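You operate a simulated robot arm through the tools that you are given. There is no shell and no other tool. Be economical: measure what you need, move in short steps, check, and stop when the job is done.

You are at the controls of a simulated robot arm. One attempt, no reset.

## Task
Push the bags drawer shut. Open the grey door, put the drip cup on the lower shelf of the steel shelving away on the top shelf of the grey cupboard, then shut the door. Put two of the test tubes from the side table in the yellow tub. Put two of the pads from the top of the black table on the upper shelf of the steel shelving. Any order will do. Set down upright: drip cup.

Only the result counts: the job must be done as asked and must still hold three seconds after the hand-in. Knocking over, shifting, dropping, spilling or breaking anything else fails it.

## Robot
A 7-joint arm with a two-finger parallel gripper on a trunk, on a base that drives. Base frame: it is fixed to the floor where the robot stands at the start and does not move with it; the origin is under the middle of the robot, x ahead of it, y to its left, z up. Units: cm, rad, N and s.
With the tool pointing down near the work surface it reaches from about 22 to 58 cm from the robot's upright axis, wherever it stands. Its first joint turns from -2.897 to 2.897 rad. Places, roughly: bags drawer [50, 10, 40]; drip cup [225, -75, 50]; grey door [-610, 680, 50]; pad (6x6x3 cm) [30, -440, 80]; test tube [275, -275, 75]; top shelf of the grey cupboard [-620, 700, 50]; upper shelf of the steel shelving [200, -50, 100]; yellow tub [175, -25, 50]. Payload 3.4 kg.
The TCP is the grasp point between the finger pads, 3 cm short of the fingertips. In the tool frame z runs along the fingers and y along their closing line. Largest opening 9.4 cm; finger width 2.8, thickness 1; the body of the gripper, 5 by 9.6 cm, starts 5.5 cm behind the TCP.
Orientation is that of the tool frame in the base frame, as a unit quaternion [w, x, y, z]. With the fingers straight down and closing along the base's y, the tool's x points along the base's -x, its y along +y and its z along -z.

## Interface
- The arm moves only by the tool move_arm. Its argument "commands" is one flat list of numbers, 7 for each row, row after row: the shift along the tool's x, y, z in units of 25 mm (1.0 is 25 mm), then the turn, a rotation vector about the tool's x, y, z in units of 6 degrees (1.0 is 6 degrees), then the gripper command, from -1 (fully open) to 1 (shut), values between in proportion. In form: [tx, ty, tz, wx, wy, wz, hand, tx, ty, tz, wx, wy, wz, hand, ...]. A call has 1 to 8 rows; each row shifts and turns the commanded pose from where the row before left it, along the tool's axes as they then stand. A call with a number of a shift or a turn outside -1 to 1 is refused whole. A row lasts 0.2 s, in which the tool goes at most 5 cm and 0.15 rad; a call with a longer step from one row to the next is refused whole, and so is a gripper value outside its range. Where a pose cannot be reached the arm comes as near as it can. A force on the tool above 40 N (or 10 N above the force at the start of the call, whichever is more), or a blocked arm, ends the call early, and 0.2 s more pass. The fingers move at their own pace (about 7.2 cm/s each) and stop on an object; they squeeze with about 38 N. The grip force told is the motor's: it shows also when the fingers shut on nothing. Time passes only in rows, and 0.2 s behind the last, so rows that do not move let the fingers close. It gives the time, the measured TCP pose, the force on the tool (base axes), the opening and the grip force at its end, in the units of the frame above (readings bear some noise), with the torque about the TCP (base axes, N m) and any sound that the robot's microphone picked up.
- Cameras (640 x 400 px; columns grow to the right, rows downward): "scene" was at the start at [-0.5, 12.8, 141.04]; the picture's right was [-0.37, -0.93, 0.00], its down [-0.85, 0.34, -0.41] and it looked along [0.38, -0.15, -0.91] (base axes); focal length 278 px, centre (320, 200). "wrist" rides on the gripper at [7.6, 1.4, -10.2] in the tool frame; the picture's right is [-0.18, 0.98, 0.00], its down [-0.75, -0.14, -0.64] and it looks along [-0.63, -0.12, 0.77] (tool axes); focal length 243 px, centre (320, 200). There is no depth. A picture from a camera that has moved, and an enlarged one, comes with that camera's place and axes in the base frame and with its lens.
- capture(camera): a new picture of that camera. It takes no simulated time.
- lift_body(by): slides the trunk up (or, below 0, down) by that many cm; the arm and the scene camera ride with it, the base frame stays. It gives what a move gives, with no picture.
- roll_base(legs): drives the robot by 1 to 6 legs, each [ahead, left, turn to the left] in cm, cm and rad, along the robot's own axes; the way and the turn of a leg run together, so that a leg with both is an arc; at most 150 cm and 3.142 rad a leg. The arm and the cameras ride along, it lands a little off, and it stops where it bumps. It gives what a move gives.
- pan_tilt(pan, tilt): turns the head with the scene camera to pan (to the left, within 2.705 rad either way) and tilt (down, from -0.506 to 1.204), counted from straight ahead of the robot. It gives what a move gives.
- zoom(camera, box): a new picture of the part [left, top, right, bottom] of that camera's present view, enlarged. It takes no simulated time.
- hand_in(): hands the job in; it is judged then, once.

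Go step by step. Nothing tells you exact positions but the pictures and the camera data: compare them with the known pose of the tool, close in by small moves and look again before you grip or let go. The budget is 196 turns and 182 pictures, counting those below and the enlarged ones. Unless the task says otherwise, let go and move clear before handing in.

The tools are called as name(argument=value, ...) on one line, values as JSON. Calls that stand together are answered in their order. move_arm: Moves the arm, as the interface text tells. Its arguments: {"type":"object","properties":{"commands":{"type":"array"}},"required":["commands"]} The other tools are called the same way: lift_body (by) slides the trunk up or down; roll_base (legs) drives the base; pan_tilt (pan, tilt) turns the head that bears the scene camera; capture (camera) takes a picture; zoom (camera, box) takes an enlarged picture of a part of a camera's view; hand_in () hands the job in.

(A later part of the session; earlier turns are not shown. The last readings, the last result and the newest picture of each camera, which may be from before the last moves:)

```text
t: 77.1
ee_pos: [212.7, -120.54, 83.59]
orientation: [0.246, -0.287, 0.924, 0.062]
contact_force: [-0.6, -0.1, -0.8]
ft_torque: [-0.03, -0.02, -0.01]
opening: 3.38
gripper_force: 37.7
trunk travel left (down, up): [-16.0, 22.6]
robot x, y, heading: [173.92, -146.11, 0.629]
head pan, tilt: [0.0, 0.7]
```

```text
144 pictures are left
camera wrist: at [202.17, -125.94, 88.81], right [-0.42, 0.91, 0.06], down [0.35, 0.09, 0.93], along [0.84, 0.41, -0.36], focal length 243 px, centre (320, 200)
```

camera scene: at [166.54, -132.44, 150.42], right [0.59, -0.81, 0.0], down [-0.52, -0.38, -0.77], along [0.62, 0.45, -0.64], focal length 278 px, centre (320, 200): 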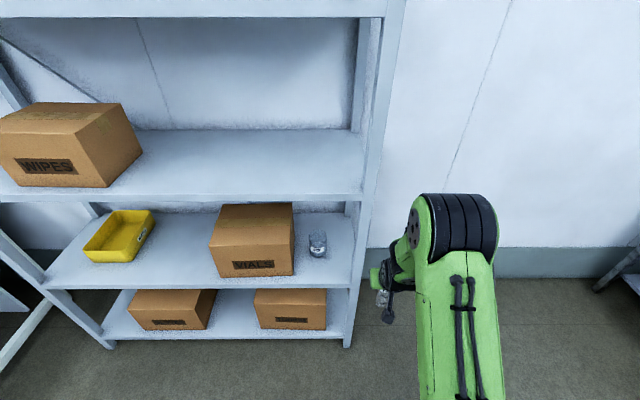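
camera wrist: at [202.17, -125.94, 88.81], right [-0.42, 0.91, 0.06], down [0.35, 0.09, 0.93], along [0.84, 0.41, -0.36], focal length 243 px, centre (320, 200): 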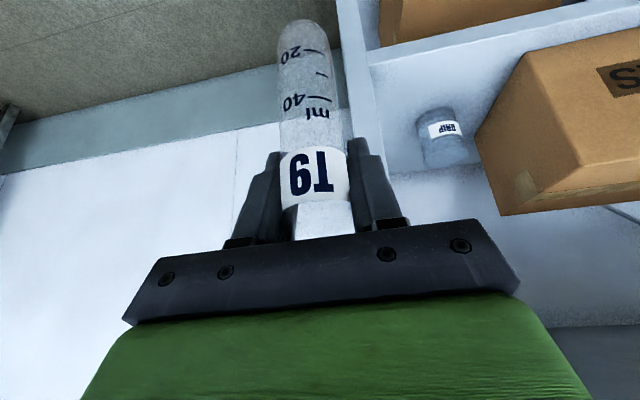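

Shift left was too close: the tool bumped the shelving's post, but nothing moved (post foot and cup unchanged) and the tube is still held. I'll back off first, then move left to the tub.

roll_base(legs=[[-18, 0, 0], [0, 100, 0]])

move_arm(commands=[0, 0, 0, 0, -1, 0, 1, 0, 0, 0, 0, -1, 0, 1, 0, 0, 0, 0, -1, 0, 1, 0, 0, 0, 0, -1, 0, 1, 0, 0, 0, 0, -1, 0, 1])

capture(camera="scene")

capture(camera="wrist")

```text
t: 83.4
ee_pos: [140.34, -51.36, 83.61]
orientation: [0.247, -0.282, 0.925, 0.06]
contact_force: [0.6, -0.7, -0.7]
ft_torque: [-0.03, -0.03, 0.01]
opening: 3.37
gripper_force: 37.1
trunk travel left (down, up): [-16.0, 22.6]
robot x, y, heading: [100.96, -76.27, 0.625]
head pan, tilt: [0.0, 0.7]
```

```text
t: 84.6
ee_pos: [140.33, -51.37, 83.52]
orientation: [0.478, -0.257, 0.83, 0.132]
contact_force: [-0.2, -0.7, -0.4]
ft_torque: [0.02, 0.01, 0.0]
opening: 3.38
gripper_force: 38.2
trunk travel left (down, up): [-16.0, 22.6]
robot x, y, heading: [100.56, -76.48, 0.622]
head pan, tilt: [0.0, 0.7]
```

```text
143 pictures are left
camera scene: at [94.22, -62.91, 150.42], right [0.58, -0.81, 0.0], down [-0.52, -0.38, -0.76], along [0.62, 0.45, -0.64], focal length 278 px, centre (320, 200)
```

scene: 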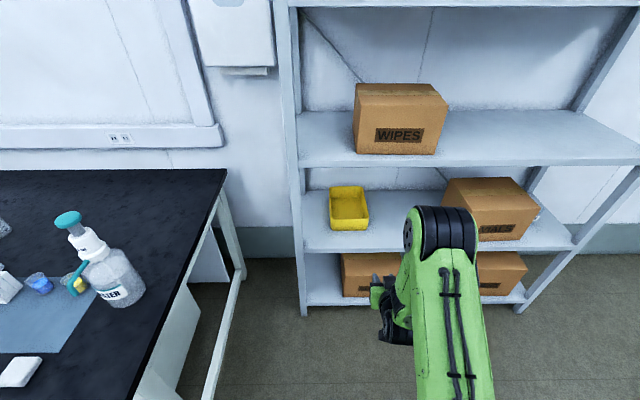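

```text
142 pictures are left
camera wrist: at [129.12, -57.4, 82.24], right [-0.47, 0.87, 0.13], down [-0.08, -0.19, 0.98], along [0.88, 0.45, 0.16], focal length 243 px, centre (320, 200)
```

wrist: 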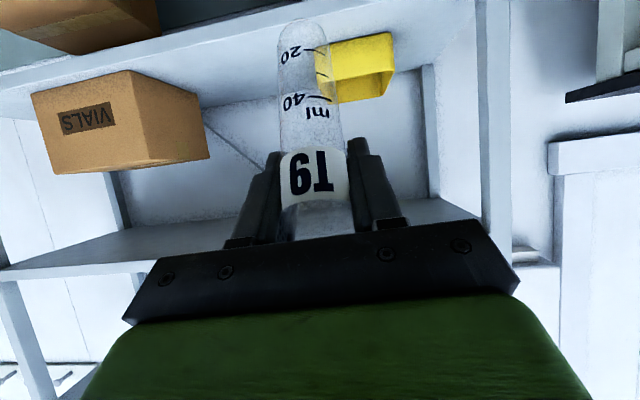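

The tub's centre is at p≈120, q≈130–151. The elbow rides high, so I'll drop the trunk fully, raise the hand relative to it, and tilt to 75° to enter under the upper shelf.

lift_body(by=-16)

move_arm(commands=[-0.83, 0, -0.48, 0, 0, 0, 1, -0.83, 0, -0.48, 0, 0, 0, 1, -0.83, 0, -0.48, 0, 0, 0, 1, -0.83, 0, -0.48, 0, 0, 0, 1, -0.83, 0, -0.48, 0, 0, 0, 1, 0, 0, 0, 0, -0.84, 0, 1, 0, 0, 0, 0, -0.84, 0, 1, 0, 0, 0, 0, -0.84, 0, 1])

capture(camera="scene")

capture(camera="wrist")

```text
t: 86.4
ee_pos: [140.39, -51.39, 67.57]
orientation: [0.477, -0.258, 0.829, 0.133]
contact_force: [-0.2, 0.8, -0.8]
ft_torque: [-0.01, 0.0, 0.01]
opening: 3.43
gripper_force: 37.8
trunk travel left (down, up): [0.0, 38.6]
robot x, y, heading: [100.83, -76.44, 0.625]
head pan, tilt: [0.0, 0.7]
```

```text
t: 88.2
ee_pos: [140.35, -51.12, 79.57]
orientation: [0.583, -0.237, 0.759, 0.164]
contact_force: [0.0, 0.4, 0.2]
ft_torque: [-0.02, 0.01, 0.0]
opening: 3.41
gripper_force: 37.9
trunk travel left (down, up): [0.0, 38.6]
robot x, y, heading: [101.33, -76.8, 0.622]
head pan, tilt: [0.0, 0.7]
```

```text
141 pictures are left
camera scene: at [94.19, -62.91, 134.44], right [0.58, -0.81, 0.0], down [-0.52, -0.38, -0.76], along [0.62, 0.45, -0.64], focal length 278 px, centre (320, 200)
```

scene: 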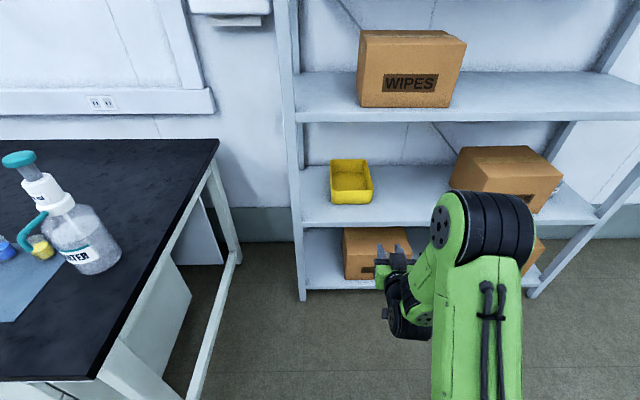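

```text
140 pictures are left
camera wrist: at [129.76, -56.7, 74.99], right [-0.5, 0.85, 0.15], down [-0.28, -0.33, 0.9], along [0.81, 0.41, 0.41], focal length 243 px, centre (320, 200)
```

wrist: 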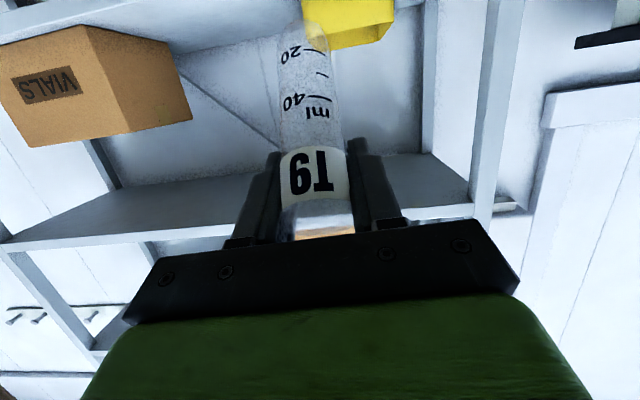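

Now I'll extend the arm forward about 20 cm in free air and see where the elbow goes before driving in.

move_arm(commands=[-0.26, 0, 0.966, 0, 0, 0, 1, -0.26, 0, 0.966, 0, 0, 0, 1, -0.26, 0, 0.966, 0, 0, 0, 1, -0.26, 0, 0.966, 0, 0, 0, 1, -0.26, 0, 0.966, 0, 0, 0, 1, -0.26, 0, 0.966, 0, 0, 0, 1, -0.26, 0, 0.966, 0, 0, 0, 1, -0.26, 0, 0.966, 0, 0, 0, 1])

capture(camera="scene")

```text
t: 90.0
ee_pos: [157.1, -40.06, 79.28]
orientation: [0.582, -0.239, 0.76, 0.165]
contact_force: [0.9, -0.3, -0.1]
ft_torque: [-0.01, 0.0, -0.01]
opening: 3.36
gripper_force: 38.5
trunk travel left (down, up): [0.0, 38.6]
robot x, y, heading: [101.0, -76.46, 0.624]
head pan, tilt: [0.0, 0.7]
```

```text
139 pictures are left
camera scene: at [94.2, -62.89, 134.43], right [0.58, -0.81, 0.0], down [-0.52, -0.38, -0.76], along [0.62, 0.45, -0.64], focal length 278 px, centre (320, 200)
```

scene: 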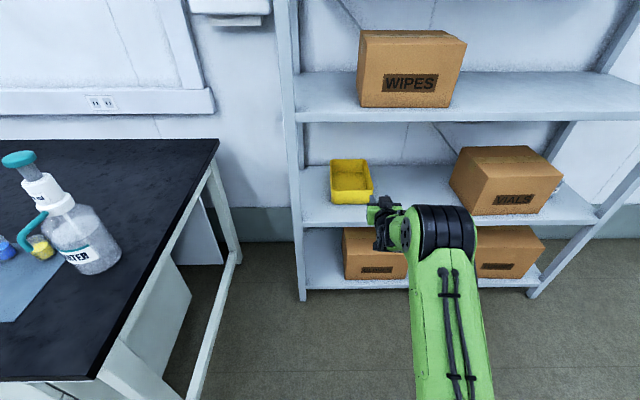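

The elbow dropped to about z≈85, below the upper board. Now aligning laterally and driving in 28 cm.

roll_base(legs=[[0, 4.5, 0], [28, 0, 0]])

capture(camera="scene")

capture(camera="wrist")

```text
t: 92.5
ee_pos: [177.49, -20.28, 79.42]
orientation: [0.583, -0.237, 0.76, 0.164]
contact_force: [0.4, -0.7, 0.1]
ft_torque: [0.02, 0.03, -0.01]
opening: 3.44
gripper_force: 37.8
trunk travel left (down, up): [0.0, 38.6]
robot x, y, heading: [120.98, -56.95, 0.616]
head pan, tilt: [0.0, 0.7]
```

```text
138 pictures are left
camera scene: at [114.54, -42.92, 134.43], right [0.58, -0.81, 0.0], down [-0.52, -0.37, -0.76], along [0.62, 0.44, -0.64], focal length 278 px, centre (320, 200)
```

scene: 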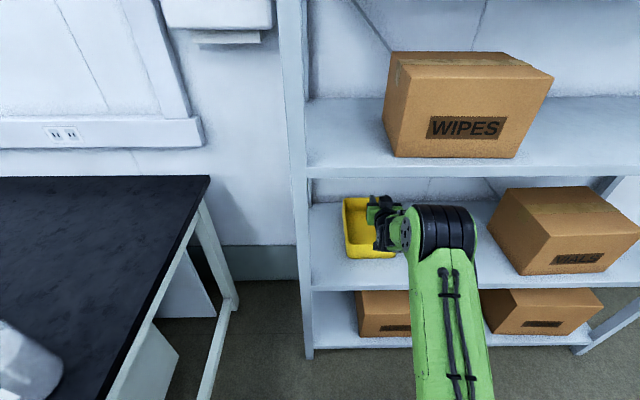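

```text
137 pictures are left
camera wrist: at [166.78, -25.91, 74.79], right [-0.5, 0.85, 0.15], down [-0.28, -0.33, 0.9], along [0.82, 0.41, 0.41], focal length 243 px, centre (320, 200)
```

wrist: 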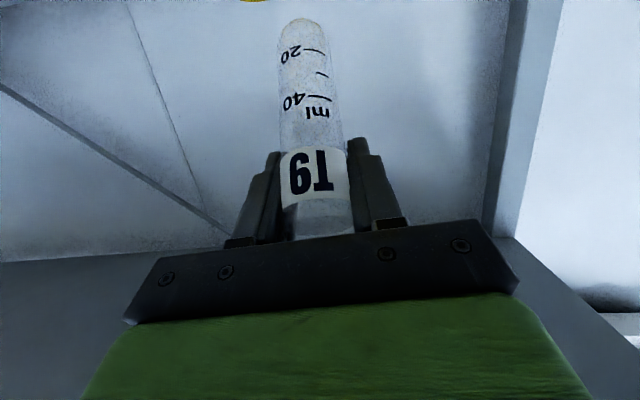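

TCP is centred on the tub (p≈120.8). Driving 8 cm more, then lowering.

roll_base(legs=[[8.5, 0, 0]])

move_arm(commands=[0.77, 0, 0.21, 0, 0, 0, 1, 0.77, 0, 0.21, 0, 0, 0, 1, 0.6, 0, 0.24, 0, 0.9, 0, 1, 0.6, 0, 0.24, 0, 0.9, 0, 1])

capture(camera="scene")

capture(camera="wrist")

```text
t: 93.5
ee_pos: [184.33, -15.33, 79.37]
orientation: [0.584, -0.235, 0.76, 0.163]
contact_force: [-0.5, -0.3, 0.0]
ft_torque: [-0.01, 0.02, 0.01]
opening: 3.38
gripper_force: 37.8
trunk travel left (down, up): [0.0, 38.6]
robot x, y, heading: [128.23, -51.82, 0.617]
head pan, tilt: [0.0, 0.7]
```

```text
t: 94.5
ee_pos: [184.6, -15.48, 72.23]
orientation: [0.509, -0.251, 0.812, 0.141]
contact_force: [-0.7, -0.3, -0.6]
ft_torque: [-0.01, -0.03, -0.01]
opening: 3.39
gripper_force: 38.1
trunk travel left (down, up): [0.0, 38.6]
robot x, y, heading: [128.44, -51.62, 0.618]
head pan, tilt: [0.0, 0.7]
```

```text
136 pictures are left
camera scene: at [121.44, -38.0, 134.44], right [0.58, -0.81, 0.0], down [-0.52, -0.37, -0.76], along [0.62, 0.44, -0.64], focal length 278 px, centre (320, 200)
```

scene: 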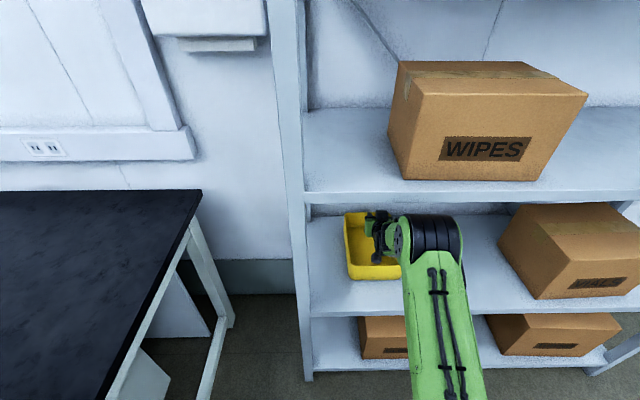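

```text
135 pictures are left
camera wrist: at [173.4, -21.35, 69.96], right [-0.47, 0.87, 0.14], down [-0.14, -0.23, 0.96], along [0.87, 0.44, 0.23], focal length 243 px, centre (320, 200)
```

wrist: 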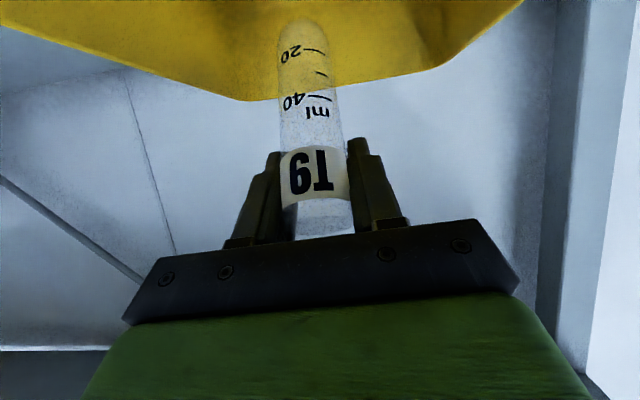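

Tube bottom is inside the tub. I'll untilt a bit to keep the camera clear of the rim and lower until near the floor.

move_arm(commands=[0.4, 0, 0.27, 0, 0.8, 0, 1, 0.4, 0, 0.27, 0, 0.8, 0, 1, 0.4, 0, 0.3, 0, 0.8, 0, 1])

capture(camera="wrist")

zoom(camera="scene", box=[320, 180, 480, 300])

```text
t: 95.3
ee_pos: [184.93, -15.38, 68.54]
orientation: [0.403, -0.266, 0.869, 0.108]
contact_force: [0.6, -0.6, 0.4]
ft_torque: [-0.01, -0.02, 0.01]
opening: 3.42
gripper_force: 37.5
trunk travel left (down, up): [0.0, 38.6]
robot x, y, heading: [128.25, -51.75, 0.616]
head pan, tilt: [0.0, 0.7]
```

```text
134 pictures are left
camera wrist: at [173.48, -21.39, 69.49], right [-0.44, 0.89, 0.11], down [0.07, -0.09, 0.99], along [0.89, 0.45, -0.02], focal length 243 px, centre (320, 200)
```

wrist: 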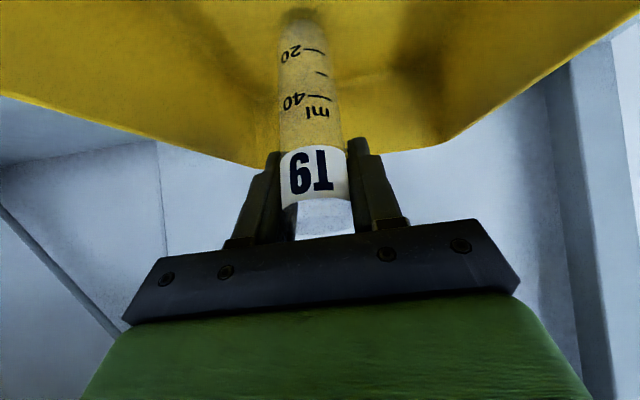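

```text
3.33 times, centred on (400, 240) of scene
camera zoom: at [121.44, -38.0, 134.44], right [0.58, -0.81, 0.0], down [-0.52, -0.37, -0.76], along [0.62, 0.44, -0.64], focal length 926 px, centre (53, 67)
```

zoom: 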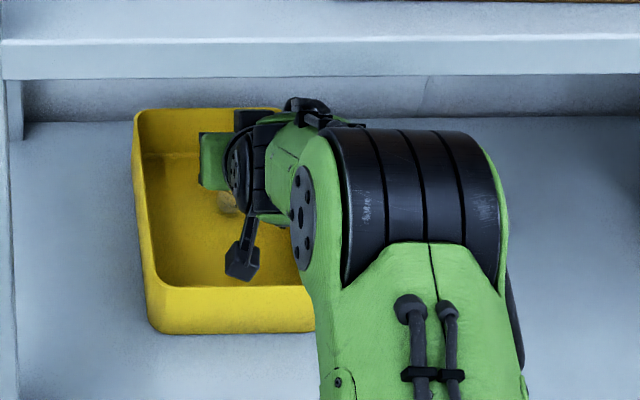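

move_arm(commands=[0.15, 0, 0.13, 0, 0, 0, 1, 0.15, 0, 0.13, 0, 0, 0, 1])

move_arm(commands=[0.15, 0, 0.13, 0, 0, 0, 1])

move_arm(commands=[0.15, 0, 0.13, 0, 0, 0, 1])

capture(camera="wrist")

```text
t: 95.9
ee_pos: [184.74, -15.45, 67.99]
orientation: [0.408, -0.266, 0.867, 0.11]
contact_force: [-4.3, -2.6, 25.2]
ft_torque: [-0.05, 0.03, 0.04]
opening: 3.48
gripper_force: 38.0
trunk travel left (down, up): [0.0, 38.6]
robot x, y, heading: [128.19, -51.22, 0.62]
head pan, tilt: [0.0, 0.7]
```

```text
t: 96.3
ee_pos: [184.85, -15.72, 67.4]
orientation: [0.406, -0.266, 0.867, 0.109]
contact_force: [-5.6, -3.0, 24.8]
ft_torque: [-0.04, 0.12, 0.0]
opening: 3.44
gripper_force: 37.8
trunk travel left (down, up): [0.0, 38.6]
robot x, y, heading: [128.52, -51.61, 0.619]
head pan, tilt: [0.0, 0.7]
```

```text
t: 96.7
ee_pos: [184.69, -15.55, 66.97]
orientation: [0.405, -0.266, 0.868, 0.109]
contact_force: [-5.1, -3.2, 25.1]
ft_torque: [-0.03, 0.1, -0.04]
opening: 3.4
gripper_force: 37.4
trunk travel left (down, up): [0.0, 38.6]
robot x, y, heading: [128.31, -51.66, 0.618]
head pan, tilt: [0.0, 0.7]
```

```text
132 pictures are left
camera wrist: at [173.33, -21.55, 67.78], right [-0.44, 0.89, 0.11], down [0.06, -0.1, 0.99], along [0.89, 0.45, -0.01], focal length 243 px, centre (320, 200)
```

wrist: 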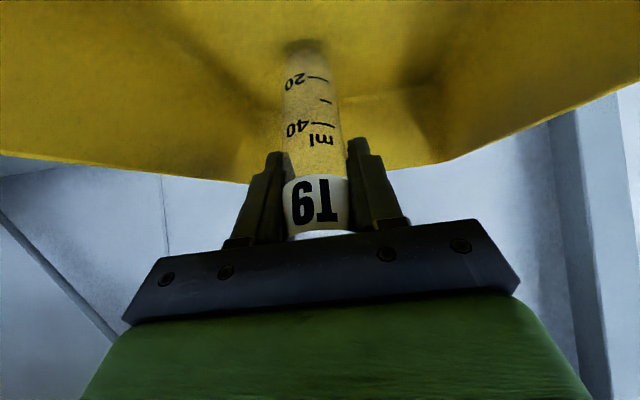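

Bottom touches the tub floor. Releasing slightly.

move_arm(commands=[0, 0, 0, 0, 0, 0, 0.1, 0, 0, 0, 0, 0, 0, -0.1, 0, 0, 0, 0, 0, 0, -0.2])

capture(camera="wrist")

```text
t: 97.5
ee_pos: [184.85, -15.56, 66.65]
orientation: [0.403, -0.267, 0.869, 0.108]
contact_force: [-0.4, 1.3, 0.2]
ft_torque: [-0.01, 0.02, 0.0]
opening: 5.63
gripper_force: 0.1
trunk travel left (down, up): [0.0, 38.6]
robot x, y, heading: [128.2, -51.46, 0.617]
head pan, tilt: [0.0, 0.7]
```

```text
131 pictures are left
camera wrist: at [173.44, -21.48, 67.5], right [-0.44, 0.89, 0.11], down [0.07, -0.09, 0.99], along [0.89, 0.45, -0.02], focal length 243 px, centre (320, 200)
```

wrist: 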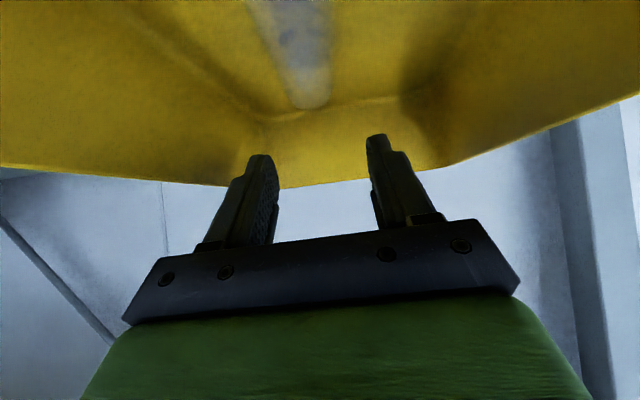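

T9 lies in the tub. Raising while tilting, then reversing out.

move_arm(commands=[-0.6, 0, -0.5, 0, 0, 0, -0.2, -0.6, 0, -0.5, 0, -0.8, 0, -0.2, -0.7, 0, -0.5, 0, -0.8, 0, -0.2, -0.7, 0, -0.4, 0, -0.8, 0, -0.2])

roll_base(legs=[[-50, 0, 0]])

pan_tilt(pan=0, tilt=0.55)

capture(camera="scene")

```text
t: 98.5
ee_pos: [184.98, -15.25, 74.58]
orientation: [0.51, -0.25, 0.811, 0.14]
contact_force: [0.7, 0.1, 0.8]
ft_torque: [0.0, 0.0, 0.0]
opening: 5.62
gripper_force: 0.1
trunk travel left (down, up): [0.0, 38.6]
robot x, y, heading: [128.22, -51.91, 0.619]
head pan, tilt: [0.0, 0.7]
```

```text
t: 101.5
ee_pos: [144.74, -44.08, 74.7]
orientation: [0.508, -0.25, 0.812, 0.14]
contact_force: [0.2, 0.5, -0.5]
ft_torque: [0.01, 0.02, -0.02]
opening: 5.65
gripper_force: 0.1
trunk travel left (down, up): [0.0, 38.6]
robot x, y, heading: [87.82, -80.12, 0.615]
head pan, tilt: [0.0, 0.7]
```

```text
t: 102.2
ee_pos: [144.67, -44.14, 74.68]
orientation: [0.509, -0.249, 0.813, 0.139]
contact_force: [0.4, 0.9, -0.1]
ft_torque: [-0.03, 0.01, -0.03]
opening: 5.64
gripper_force: 0.1
trunk travel left (down, up): [0.0, 38.6]
robot x, y, heading: [88.15, -80.41, 0.621]
head pan, tilt: [0.0, 0.55]
```

```text
130 pictures are left
camera scene: at [81.5, -66.36, 135.74], right [0.58, -0.82, 0.0], down [-0.43, -0.3, -0.85], along [0.7, 0.49, -0.52], focal length 278 px, centre (320, 200)
```

scene: 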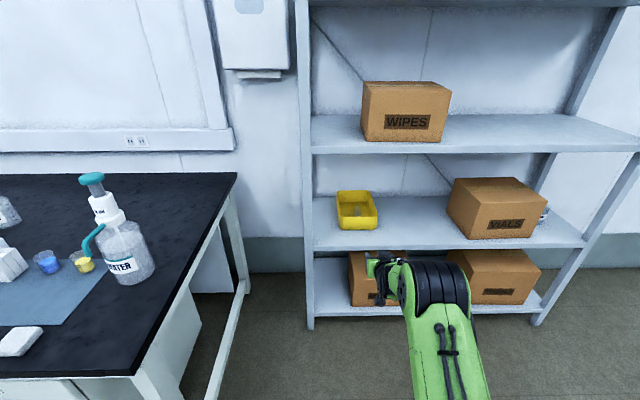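

The tube is in the tub and nothing else moved. Now the second tube, T6: drive back, stand a bit more to the left so the elbow stays away from the pot.

roll_base(legs=[[0, 0, -1.563], [140, 0, 0], [20, 36, 0]])

lift_body(by=36)

move_arm(commands=[0, -0.5, 0, 0, 0.95, 0, -0.36, 0, -0.7, 0, 0, 0.95, 0, -0.36, 0, -0.7, 0, 0, 0.95, 0, -0.36, 0.5, -0.7, 0, 0, 0.95, 0, -0.36, 0.5, -0.7, 0, 0, 0.95, 0, -0.36, 0.5, -0.7, 0, 0, 0.95, 0, -0.36, 0.5, -0.7, 0, 0, 0, 0, -0.36, 0.5, -0.7, 0, 0, 0, 0, -0.36])

pan_tilt(pan=0, tilt=0.65)

capture(camera="scene")

```text
t: 115.2
ee_pos: [246.7, -249.39, 74.61]
orientation: [0.457, 0.401, 0.749, -0.263]
contact_force: [-1.0, -1.2, -0.2]
ft_torque: [0.02, 0.0, 0.02]
opening: 5.64
gripper_force: 0.1
trunk travel left (down, up): [0.0, 38.6]
robot x, y, heading: [211.08, -192.51, -0.96]
head pan, tilt: [0.0, 0.55]
```

```text
t: 118.7
ee_pos: [246.47, -249.37, 110.58]
orientation: [0.458, 0.4, 0.75, -0.262]
contact_force: [0.3, -0.8, -0.7]
ft_torque: [-0.02, 0.0, 0.01]
opening: 5.64
gripper_force: 0.0
trunk travel left (down, up): [-36.0, 2.6]
robot x, y, heading: [211.12, -192.39, -0.962]
head pan, tilt: [0.0, 0.55]
```

```text
t: 120.5
ee_pos: [232.35, -252.54, 107.13]
orientation: [0.217, 0.459, 0.851, -0.133]
contact_force: [-0.5, -0.3, 0.5]
ft_torque: [0.02, 0.0, 0.01]
opening: 6.38
gripper_force: 0.1
trunk travel left (down, up): [-36.0, 2.6]
robot x, y, heading: [210.56, -192.08, -0.963]
head pan, tilt: [0.0, 0.55]
```

```text
t: 121.1
ee_pos: [232.46, -252.6, 107.25]
orientation: [0.217, 0.46, 0.851, -0.133]
contact_force: [0.4, 0.7, -0.4]
ft_torque: [0.02, -0.04, 0.02]
opening: 6.39
gripper_force: 0.1
trunk travel left (down, up): [-36.0, 2.6]
robot x, y, heading: [210.59, -192.58, -0.962]
head pan, tilt: [0.0, 0.649]
```

```text
129 pictures are left
camera scene: at [224.69, -186.03, 170.84], right [-0.82, -0.57, 0.0], down [-0.35, 0.5, -0.8], along [0.46, -0.65, -0.6], focal length 278 px, centre (320, 200)
```

scene: 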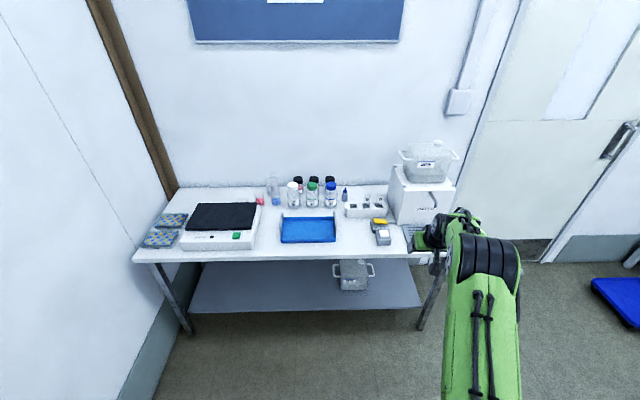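

roll_base(legs=[[0, 0, 0.02], [0, 6, 0], [51, 0, 0]])

capture(camera="scene")

capture(camera="wrist")

```text
t: 125.0
ee_pos: [268.33, -288.99, 107.17]
orientation: [0.219, 0.448, 0.857, -0.13]
contact_force: [0.4, 0.2, -0.2]
ft_torque: [-0.01, -0.02, -0.02]
opening: 6.41
gripper_force: 0.1
trunk travel left (down, up): [-36.0, 2.6]
robot x, y, heading: [245.46, -229.3, -0.936]
head pan, tilt: [0.0, 0.649]
```

```text
128 pictures are left
camera scene: at [258.99, -222.62, 170.84], right [-0.81, -0.59, 0.0], down [-0.36, 0.49, -0.8], along [0.47, -0.64, -0.6], focal length 278 px, centre (320, 200)
```

scene: 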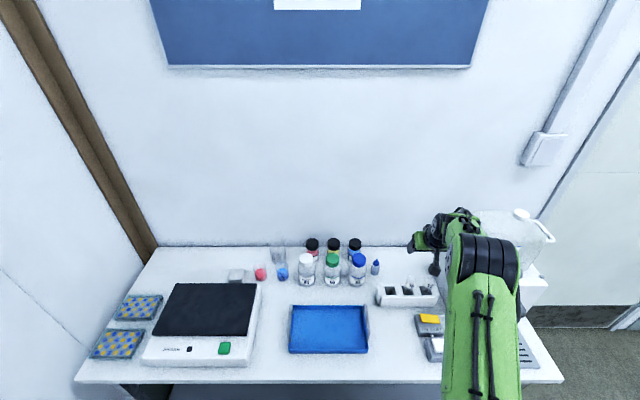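

```text
127 pictures are left
camera wrist: at [263.13, -278.58, 112.38], right [0.9, 0.42, 0.06], down [0.1, -0.35, 0.93], along [0.42, -0.84, -0.35], focal length 243 px, centre (320, 200)
```

wrist: 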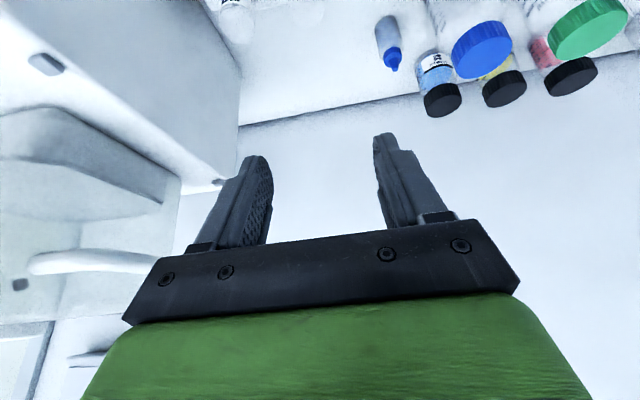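

zoom(camera="wrist", box=[200, 0, 400, 125])

zoom(camera="scene", box=[370, 250, 450, 310])

```text
3.20 times, centred on (300, 62) of wrist
camera zoom: at [263.13, -278.58, 112.38], right [0.9, 0.42, 0.06], down [0.1, -0.35, 0.93], along [0.42, -0.84, -0.35], focal length 776 px, centre (384, 640)
```

zoom: 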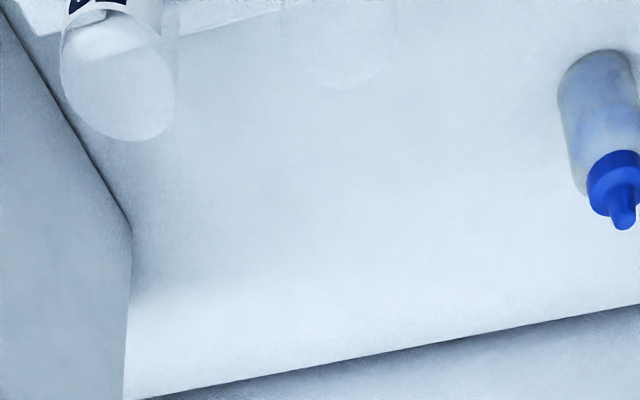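

```text
6.67 times, centred on (410, 280) of scene
camera zoom: at [258.99, -222.62, 170.84], right [-0.81, -0.59, 0.0], down [-0.36, 0.49, -0.8], along [0.47, -0.64, -0.6], focal length 1853 px, centre (-280, -333)
```

zoom: 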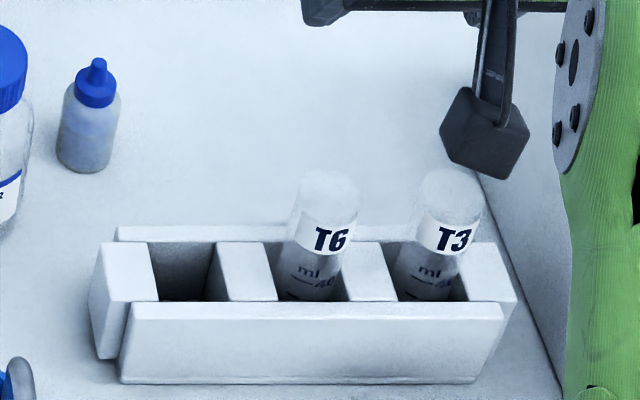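

T6's axis: p≈394, q≈46.6, top z≈90. Aligning and lowering most of the way.

move_arm(commands=[-0.9, -0.24, 0.52, 0, 0, 0, -0.36, 0.5, 0, 0.866, 0, 0, 0, -0.36, 0.5, 0, 0.866, 0, 0, 0, -0.36, 0.5, 0, 0.866, 0, 0, 0, -0.36, 0.5, 0, 0.866, 0, 0, 0, -0.36, 0, 0, 0, 0, 0, 0, -0.36])

capture(camera="wrist")

zoom(camera="scene", box=[370, 210, 570, 335])

```text
t: 126.4
ee_pos: [268.95, -291.55, 97.09]
orientation: [0.219, 0.449, 0.856, -0.13]
contact_force: [-0.9, 0.7, -0.6]
ft_torque: [0.02, -0.02, 0.0]
opening: 6.37
gripper_force: 0.0
trunk travel left (down, up): [-36.0, 2.6]
robot x, y, heading: [245.28, -229.2, -0.931]
head pan, tilt: [0.0, 0.649]
```

```text
124 pictures are left
camera wrist: at [263.7, -281.1, 102.3], right [0.9, 0.42, 0.06], down [0.1, -0.35, 0.93], along [0.42, -0.84, -0.35], focal length 243 px, centre (320, 200)
```

wrist: 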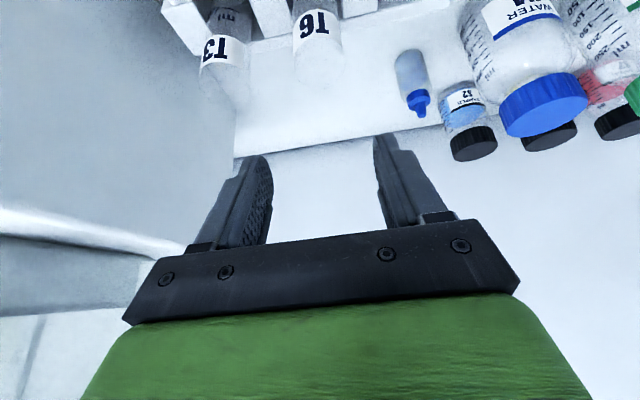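

```text
3.20 times, centred on (470, 272) of scene
camera zoom: at [258.93, -222.54, 170.85], right [-0.81, -0.59, 0.0], down [-0.36, 0.49, -0.8], along [0.47, -0.64, -0.6], focal length 890 px, centre (-160, -32)
```

zoom: 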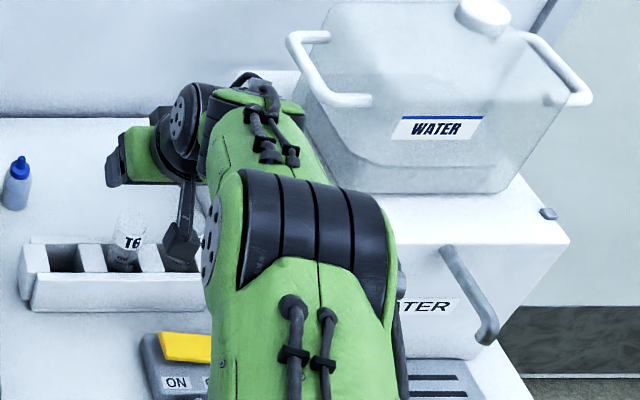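

Clear of the pot by ~5 cm and aligned with T6. Lowering 10 cm more and closing.

move_arm(commands=[0.5, 0.12, 0.866, 0, 0, 0, -0.36, 0.5, 0, 0.866, 0, 0, 0, -0.36, 0.5, 0, 0.866, 0, 0, 0, -0.36, 0.45, 0, 0.78, 0, 0, 0, -0.36, 0, 0, 0, 0, 0, 0, -0.36])

capture(camera="wrist")

```text
t: 127.6
ee_pos: [268.99, -291.65, 87.42]
orientation: [0.22, 0.449, 0.856, -0.131]
contact_force: [0.4, 0.1, 1.4]
ft_torque: [-0.03, -0.01, 0.02]
opening: 6.38
gripper_force: 0.1
trunk travel left (down, up): [-36.0, 2.6]
robot x, y, heading: [245.14, -229.48, -0.936]
head pan, tilt: [0.0, 0.649]
```

```text
122 pictures are left
camera wrist: at [263.65, -281.17, 92.6], right [0.9, 0.42, 0.06], down [0.1, -0.35, 0.93], along [0.42, -0.84, -0.35], focal length 243 px, centre (320, 200)
```

wrist: 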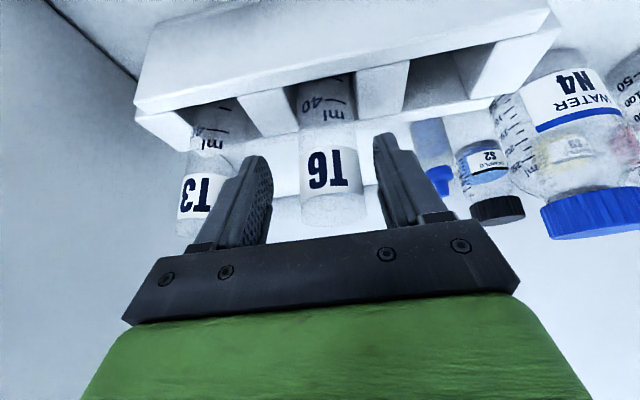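

move_arm(commands=[0, 0, 0, 0, 0, 0, 1, 0, 0, 0, 0, 0, 0, 1, 0, 0, 0, 0, 0, 0, 1, 0, 0, 0, 0, 0, 0, 1])

move_arm(commands=[-0.3, 0, -0.52, 0, 0, 0, 1, -0.45, 0, -0.78, 0, 0, 0, 1, -0.5, 0, -0.866, 0, 0, 0, 1, -0.5, 0, -0.866, 0, 0, 0, 1, -0.5, 0, -0.866, 0, 0, 0, 1, -0.5, 0, -0.866, 0, 0, 0, 1, -0.5, 0, -0.866, 0, 0, 0, 1, -0.5, 0, -0.866, 0, 0, 0, 1])

capture(camera="wrist")

capture(camera="scene")

```text
t: 128.6
ee_pos: [268.94, -291.48, 87.41]
orientation: [0.219, 0.449, 0.856, -0.131]
contact_force: [3.3, 1.4, -0.3]
ft_torque: [0.14, -0.17, 0.01]
opening: 3.33
gripper_force: 38.0
trunk travel left (down, up): [-36.0, 2.6]
robot x, y, heading: [244.9, -228.89, -0.939]
head pan, tilt: [0.0, 0.649]
```

```text
t: 130.4
ee_pos: [269.76, -291.12, 106.23]
orientation: [0.219, 0.449, 0.856, -0.131]
contact_force: [-0.1, -0.1, -0.1]
ft_torque: [0.0, 0.03, 0.02]
opening: 3.28
gripper_force: 37.7
trunk travel left (down, up): [-36.0, 2.6]
robot x, y, heading: [245.2, -228.74, -0.935]
head pan, tilt: [0.0, 0.649]
```

```text
121 pictures are left
camera wrist: at [264.44, -280.68, 111.38], right [0.9, 0.42, 0.06], down [0.1, -0.35, 0.93], along [0.42, -0.84, -0.35], focal length 243 px, centre (320, 200)
```

wrist: 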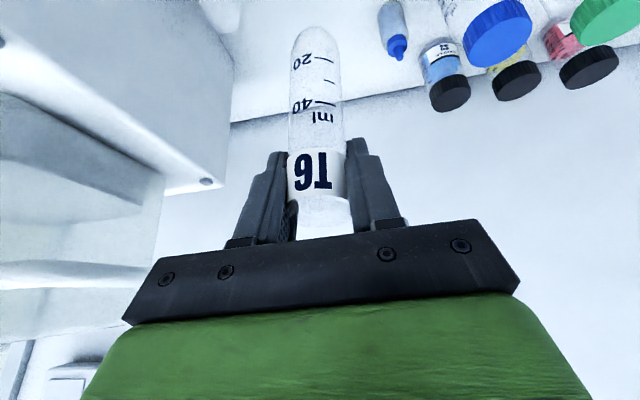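

```text
120 pictures are left
camera scene: at [258.94, -222.52, 170.84], right [-0.81, -0.59, 0.0], down [-0.36, 0.49, -0.8], along [0.47, -0.64, -0.6], focal length 278 px, centre (320, 200)
```

scene: 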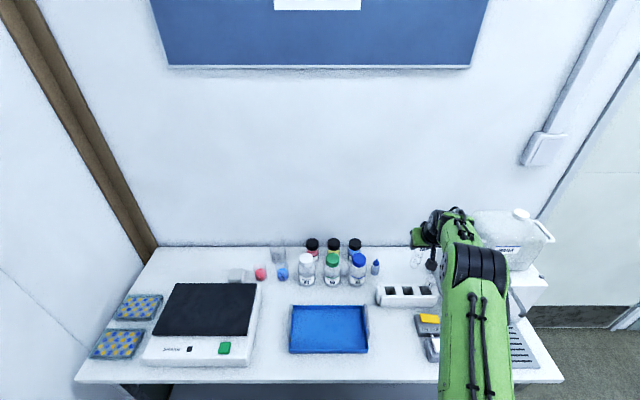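

zoom(camera="scene", box=[370, 250, 450, 310])

roll_base(legs=[[-50, 0, 0], [0, 0, 1.563], [-42, 0, 0]])

move_arm(commands=[0, 0.9, 0, 0, -1, 0, 1, 0, 0.9, 0, 0, -1, 0, 1, 0, 0.9, 0, 0, -1, 0, 1, 0, 0.9, 0, 0, -1, 0, 1, 0, 0.9, 0, 0, -1, 0, 1, 0, 0.9, 0, 0, -1, 0, 1, 0, 0, 0, 0, -1, 0, 1])

roll_base(legs=[[0, 120, 0], [0, 39, 0]])

capture(camera="scene")

```text
6.67 times, centred on (410, 280) of scene
camera zoom: at [258.94, -222.52, 170.84], right [-0.81, -0.59, 0.0], down [-0.36, 0.49, -0.8], along [0.47, -0.64, -0.6], focal length 1853 px, centre (-280, -333)
```

zoom: 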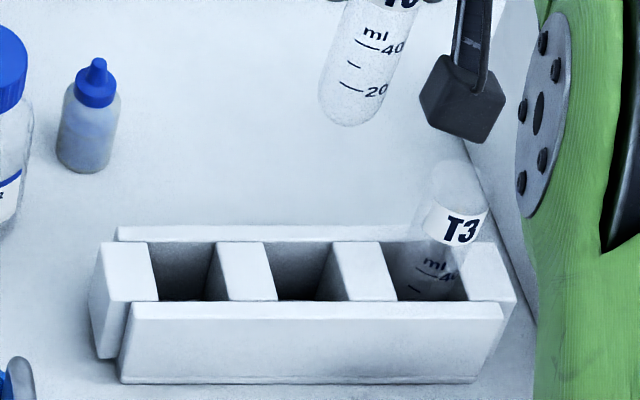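

```text
t: 139.3
ee_pos: [243.82, -189.79, 106.13]
orientation: [0.248, -0.272, 0.928, 0.058]
contact_force: [0.4, 0.1, -0.8]
ft_torque: [-0.04, 0.01, 0.01]
opening: 3.11
gripper_force: 38.3
trunk travel left (down, up): [-36.0, 2.6]
robot x, y, heading: [181.01, -212.15, 0.593]
head pan, tilt: [0.0, 0.649]
```

```text
t: 140.9
ee_pos: [236.53, -178.27, 105.88]
orientation: [0.564, -0.233, 0.777, 0.152]
contact_force: [0.9, 0.2, -0.6]
ft_torque: [0.01, -0.01, 0.0]
opening: 3.08
gripper_force: 38.1
trunk travel left (down, up): [-36.0, 2.6]
robot x, y, heading: [181.27, -212.25, 0.602]
head pan, tilt: [0.0, 0.649]
```

```text
t: 149.0
ee_pos: [145.89, -46.99, 105.76]
orientation: [0.563, -0.236, 0.777, 0.153]
contact_force: [-0.8, 1.1, -0.7]
ft_torque: [0.01, 0.01, 0.0]
opening: 3.1
gripper_force: 37.9
trunk travel left (down, up): [-36.0, 2.6]
robot x, y, heading: [90.86, -80.83, 0.603]
head pan, tilt: [0.0, 0.649]
```

```text
118 pictures are left
camera scene: at [84.09, -67.12, 170.83], right [0.57, -0.82, 0.0], down [-0.5, -0.34, -0.8], along [0.66, 0.45, -0.6], focal length 278 px, centre (320, 200)
```

scene: 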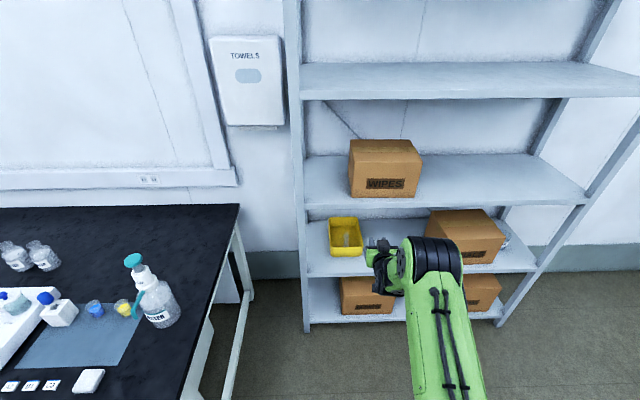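

capture(camera="wrist")

zoom(camera="scene", box=[310, 200, 400, 260])

```text
117 pictures are left
camera wrist: at [134.93, -52.56, 101.88], right [-0.48, 0.86, 0.15], down [-0.25, -0.3, 0.92], along [0.84, 0.41, 0.36], focal length 243 px, centre (320, 200)
```

wrist: 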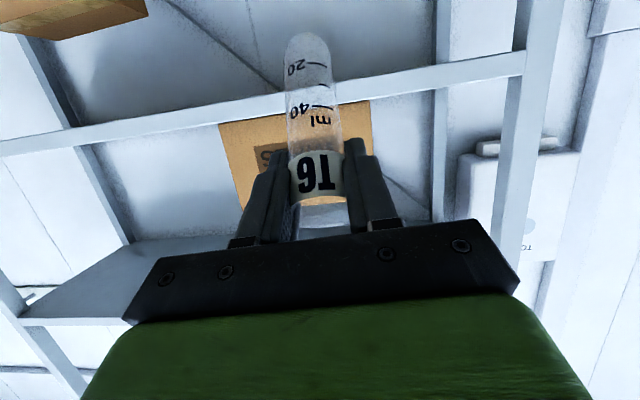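

```text
6.67 times, centred on (355, 230) of scene
camera zoom: at [84.09, -67.12, 170.83], right [0.57, -0.82, 0.0], down [-0.5, -0.34, -0.8], along [0.66, 0.45, -0.6], focal length 1853 px, centre (87, 0)
```

zoom: 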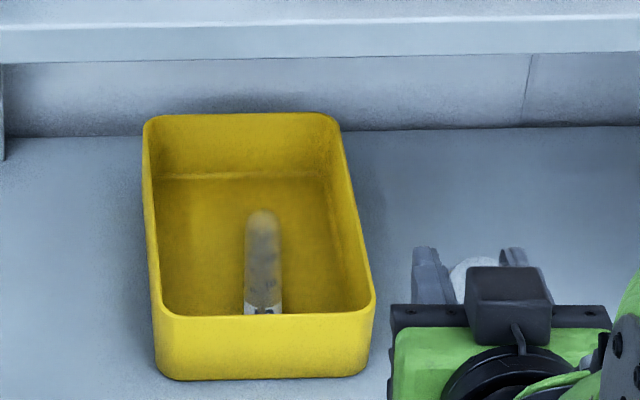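

Tube still held. Lowering the trunk and bringing the hand to entry height.

lift_body(by=-36)

move_arm(commands=[-0.9, 0, -0.31, 0, 0, 0, 1, -0.9, 0, -0.31, 0, 0, 0, 1, -0.9, 0, -0.31, 0, 0, 0, 1, -0.9, 0, -0.31, 0, 0, 0, 1, 0, 0, 0, 0, -0.6, 0, 1])

roll_base(legs=[[0, 0, 0.024], [41, 1.5, 0]])

capture(camera="scene")

capture(camera="wrist")

```text
t: 152.5
ee_pos: [145.92, -46.91, 69.94]
orientation: [0.564, -0.235, 0.777, 0.153]
contact_force: [0.4, -0.1, -1.1]
ft_torque: [-0.02, -0.01, 0.0]
opening: 3.06
gripper_force: 37.7
trunk travel left (down, up): [0.0, 38.6]
robot x, y, heading: [90.7, -81.16, 0.608]
head pan, tilt: [0.0, 0.649]
```

```text
t: 153.7
ee_pos: [145.87, -46.75, 79.27]
orientation: [0.588, -0.23, 0.759, 0.16]
contact_force: [-0.7, 0.1, 0.3]
ft_torque: [-0.02, -0.02, 0.01]
opening: 3.09
gripper_force: 38.7
trunk travel left (down, up): [0.0, 38.6]
robot x, y, heading: [90.7, -81.15, 0.607]
head pan, tilt: [0.0, 0.649]
```

```text
t: 156.6
ee_pos: [177.85, -20.91, 79.26]
orientation: [0.587, -0.235, 0.757, 0.164]
contact_force: [0.1, 0.2, -0.5]
ft_torque: [0.03, 0.03, -0.01]
opening: 3.09
gripper_force: 37.8
trunk travel left (down, up): [0.0, 38.6]
robot x, y, heading: [123.08, -55.64, 0.615]
head pan, tilt: [0.0, 0.649]
```

```text
115 pictures are left
camera scene: at [116.45, -42.1, 134.87], right [0.58, -0.82, 0.0], down [-0.49, -0.35, -0.8], along [0.65, 0.46, -0.6], focal length 278 px, centre (320, 200)
```

scene: 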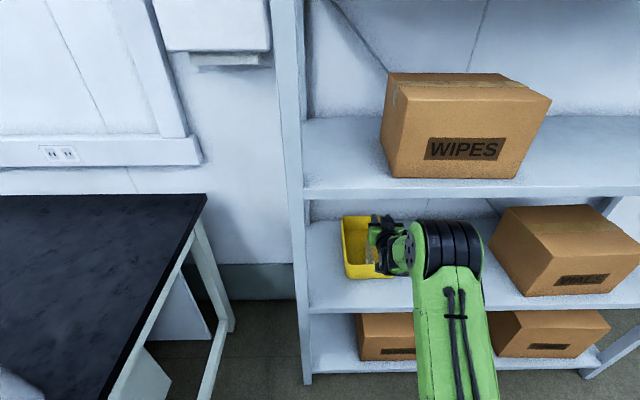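

```text
114 pictures are left
camera wrist: at [167.24, -26.49, 74.64], right [-0.5, 0.85, 0.15], down [-0.29, -0.33, 0.9], along [0.81, 0.41, 0.41], focal length 243 px, centre (320, 200)
```

wrist: 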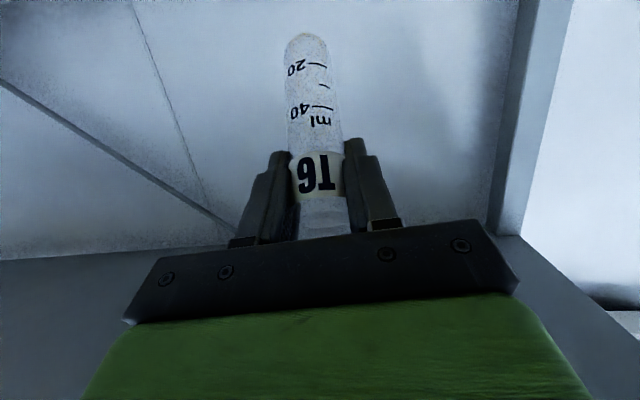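

roll_base(legs=[[9, -3.3, 0]])

move_arm(commands=[0.77, 0, 0.21, 0, 0, 0, 1, 0.77, 0, 0.21, 0, 0, 0, 1, 0.6, 0, 0.24, 0, 0.9, 0, 1, 0.6, 0, 0.24, 0, 0.9, 0, 1, 0.4, 0, 0.27, 0, 0.8, 0, 1, 0.4, 0, 0.27, 0, 0.8, 0, 1])

capture(camera="wrist")

zoom(camera="scene", box=[320, 180, 480, 300])

```text
t: 157.7
ee_pos: [187.36, -18.46, 79.36]
orientation: [0.586, -0.235, 0.758, 0.164]
contact_force: [-0.2, 0.7, 0.0]
ft_torque: [0.01, 0.0, 0.03]
opening: 3.06
gripper_force: 38.2
trunk travel left (down, up): [0.0, 38.6]
robot x, y, heading: [132.07, -53.06, 0.617]
head pan, tilt: [0.0, 0.649]
```

```text
t: 159.1
ee_pos: [187.47, -18.4, 69.78]
orientation: [0.441, -0.261, 0.85, 0.12]
contact_force: [0.9, -0.5, -0.5]
ft_torque: [-0.02, 0.03, 0.04]
opening: 3.08
gripper_force: 37.6
trunk travel left (down, up): [0.0, 38.6]
robot x, y, heading: [132.05, -53.43, 0.62]
head pan, tilt: [0.0, 0.649]
```

```text
113 pictures are left
camera wrist: at [176.17, -24.34, 69.43], right [-0.45, 0.88, 0.12], down [-0.01, -0.14, 0.99], along [0.89, 0.45, 0.07], focal length 243 px, centre (320, 200)
```

wrist: 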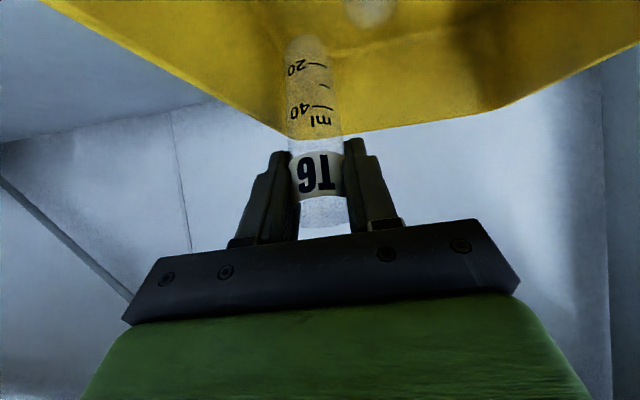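

```text
3.33 times, centred on (400, 240) of scene
camera zoom: at [125.74, -39.52, 134.87], right [0.58, -0.82, 0.0], down [-0.49, -0.35, -0.8], along [0.65, 0.46, -0.6], focal length 926 px, centre (53, 67)
```

zoom: 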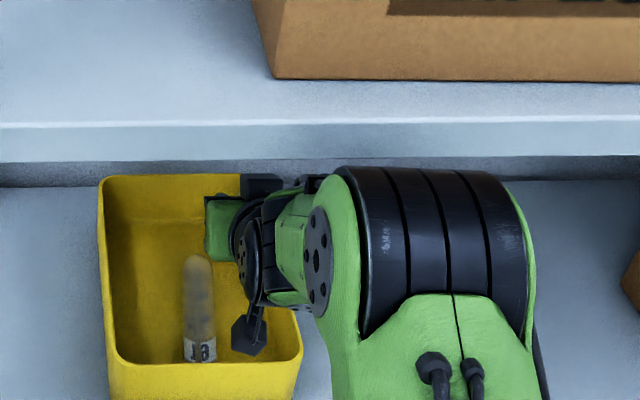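

move_arm(commands=[0.3, 0, 0.2, 0, 0.8, 0, 1, 0.15, 0, 0.13, 0, 0, 0, 1])

move_arm(commands=[0.15, 0, 0.13, 0, 0, 0, 1])

move_arm(commands=[0.15, 0, 0.13, 0, 0, 0, 1])

capture(camera="wrist")

```text
t: 159.7
ee_pos: [187.71, -18.46, 68.65]
orientation: [0.409, -0.264, 0.866, 0.109]
contact_force: [-3.9, -1.8, 12.5]
ft_torque: [-0.1, 0.01, -0.04]
opening: 3.04
gripper_force: 38.4
trunk travel left (down, up): [0.0, 38.6]
robot x, y, heading: [132.49, -53.41, 0.616]
head pan, tilt: [0.0, 0.649]
```

```text
t: 160.1
ee_pos: [187.72, -18.33, 68.54]
orientation: [0.415, -0.264, 0.864, 0.111]
contact_force: [-6.2, -4.1, 29.4]
ft_torque: [0.13, -0.22, 0.0]
opening: 3.1
gripper_force: 37.9
trunk travel left (down, up): [0.0, 38.6]
robot x, y, heading: [131.93, -53.15, 0.617]
head pan, tilt: [0.0, 0.649]
```

```text
t: 160.5
ee_pos: [187.73, -18.47, 67.97]
orientation: [0.413, -0.264, 0.865, 0.11]
contact_force: [-5.6, -3.3, 33.5]
ft_torque: [0.17, -0.44, -0.01]
opening: 3.16
gripper_force: 38.1
trunk travel left (down, up): [0.0, 38.6]
robot x, y, heading: [132.12, -53.72, 0.614]
head pan, tilt: [0.0, 0.649]
```

```text
111 pictures are left
camera wrist: at [176.19, -24.4, 68.6], right [-0.44, 0.89, 0.12], down [0.05, -0.1, 0.99], along [0.9, 0.44, 0.0], focal length 243 px, centre (320, 200)
```

wrist: 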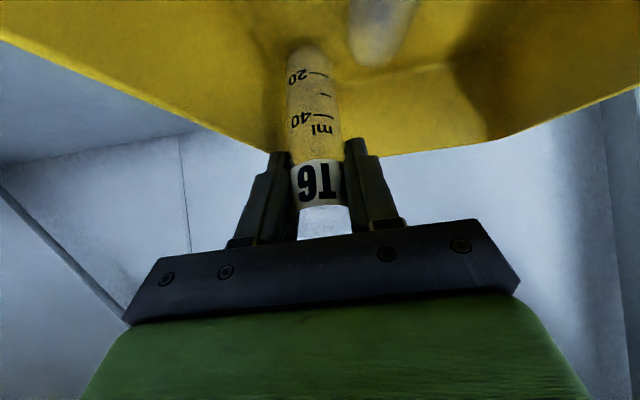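

Bottom is on the tub floor. Releasing.

move_arm(commands=[0, 0, 0, 0, 0, 0, 0.25, 0, 0, 0, 0, 0, 0, 0.05, 0, 0, 0, 0, 0, 0, 0.0])

capture(camera="wrist")

```text
t: 161.3
ee_pos: [187.57, -18.44, 67.23]
orientation: [0.407, -0.265, 0.867, 0.108]
contact_force: [-1.0, 1.0, -0.9]
ft_torque: [0.01, 0.07, 0.03]
opening: 4.65
gripper_force: 0.0
trunk travel left (down, up): [0.0, 38.6]
robot x, y, heading: [132.45, -53.11, 0.614]
head pan, tilt: [0.0, 0.649]
```

```text
110 pictures are left
camera wrist: at [176.23, -24.36, 68.09], right [-0.44, 0.89, 0.11], down [0.06, -0.1, 0.99], along [0.9, 0.45, -0.01], focal length 243 px, centre (320, 200)
```

wrist: 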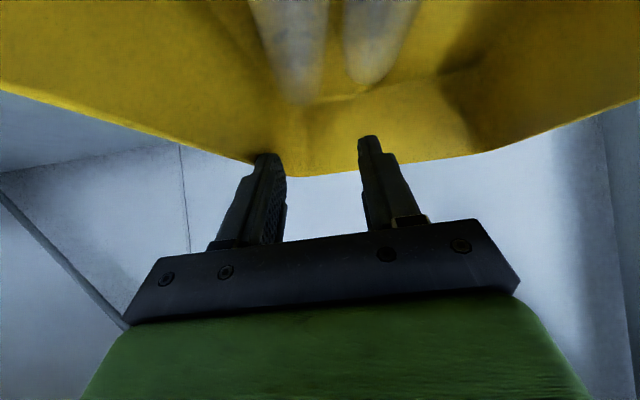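

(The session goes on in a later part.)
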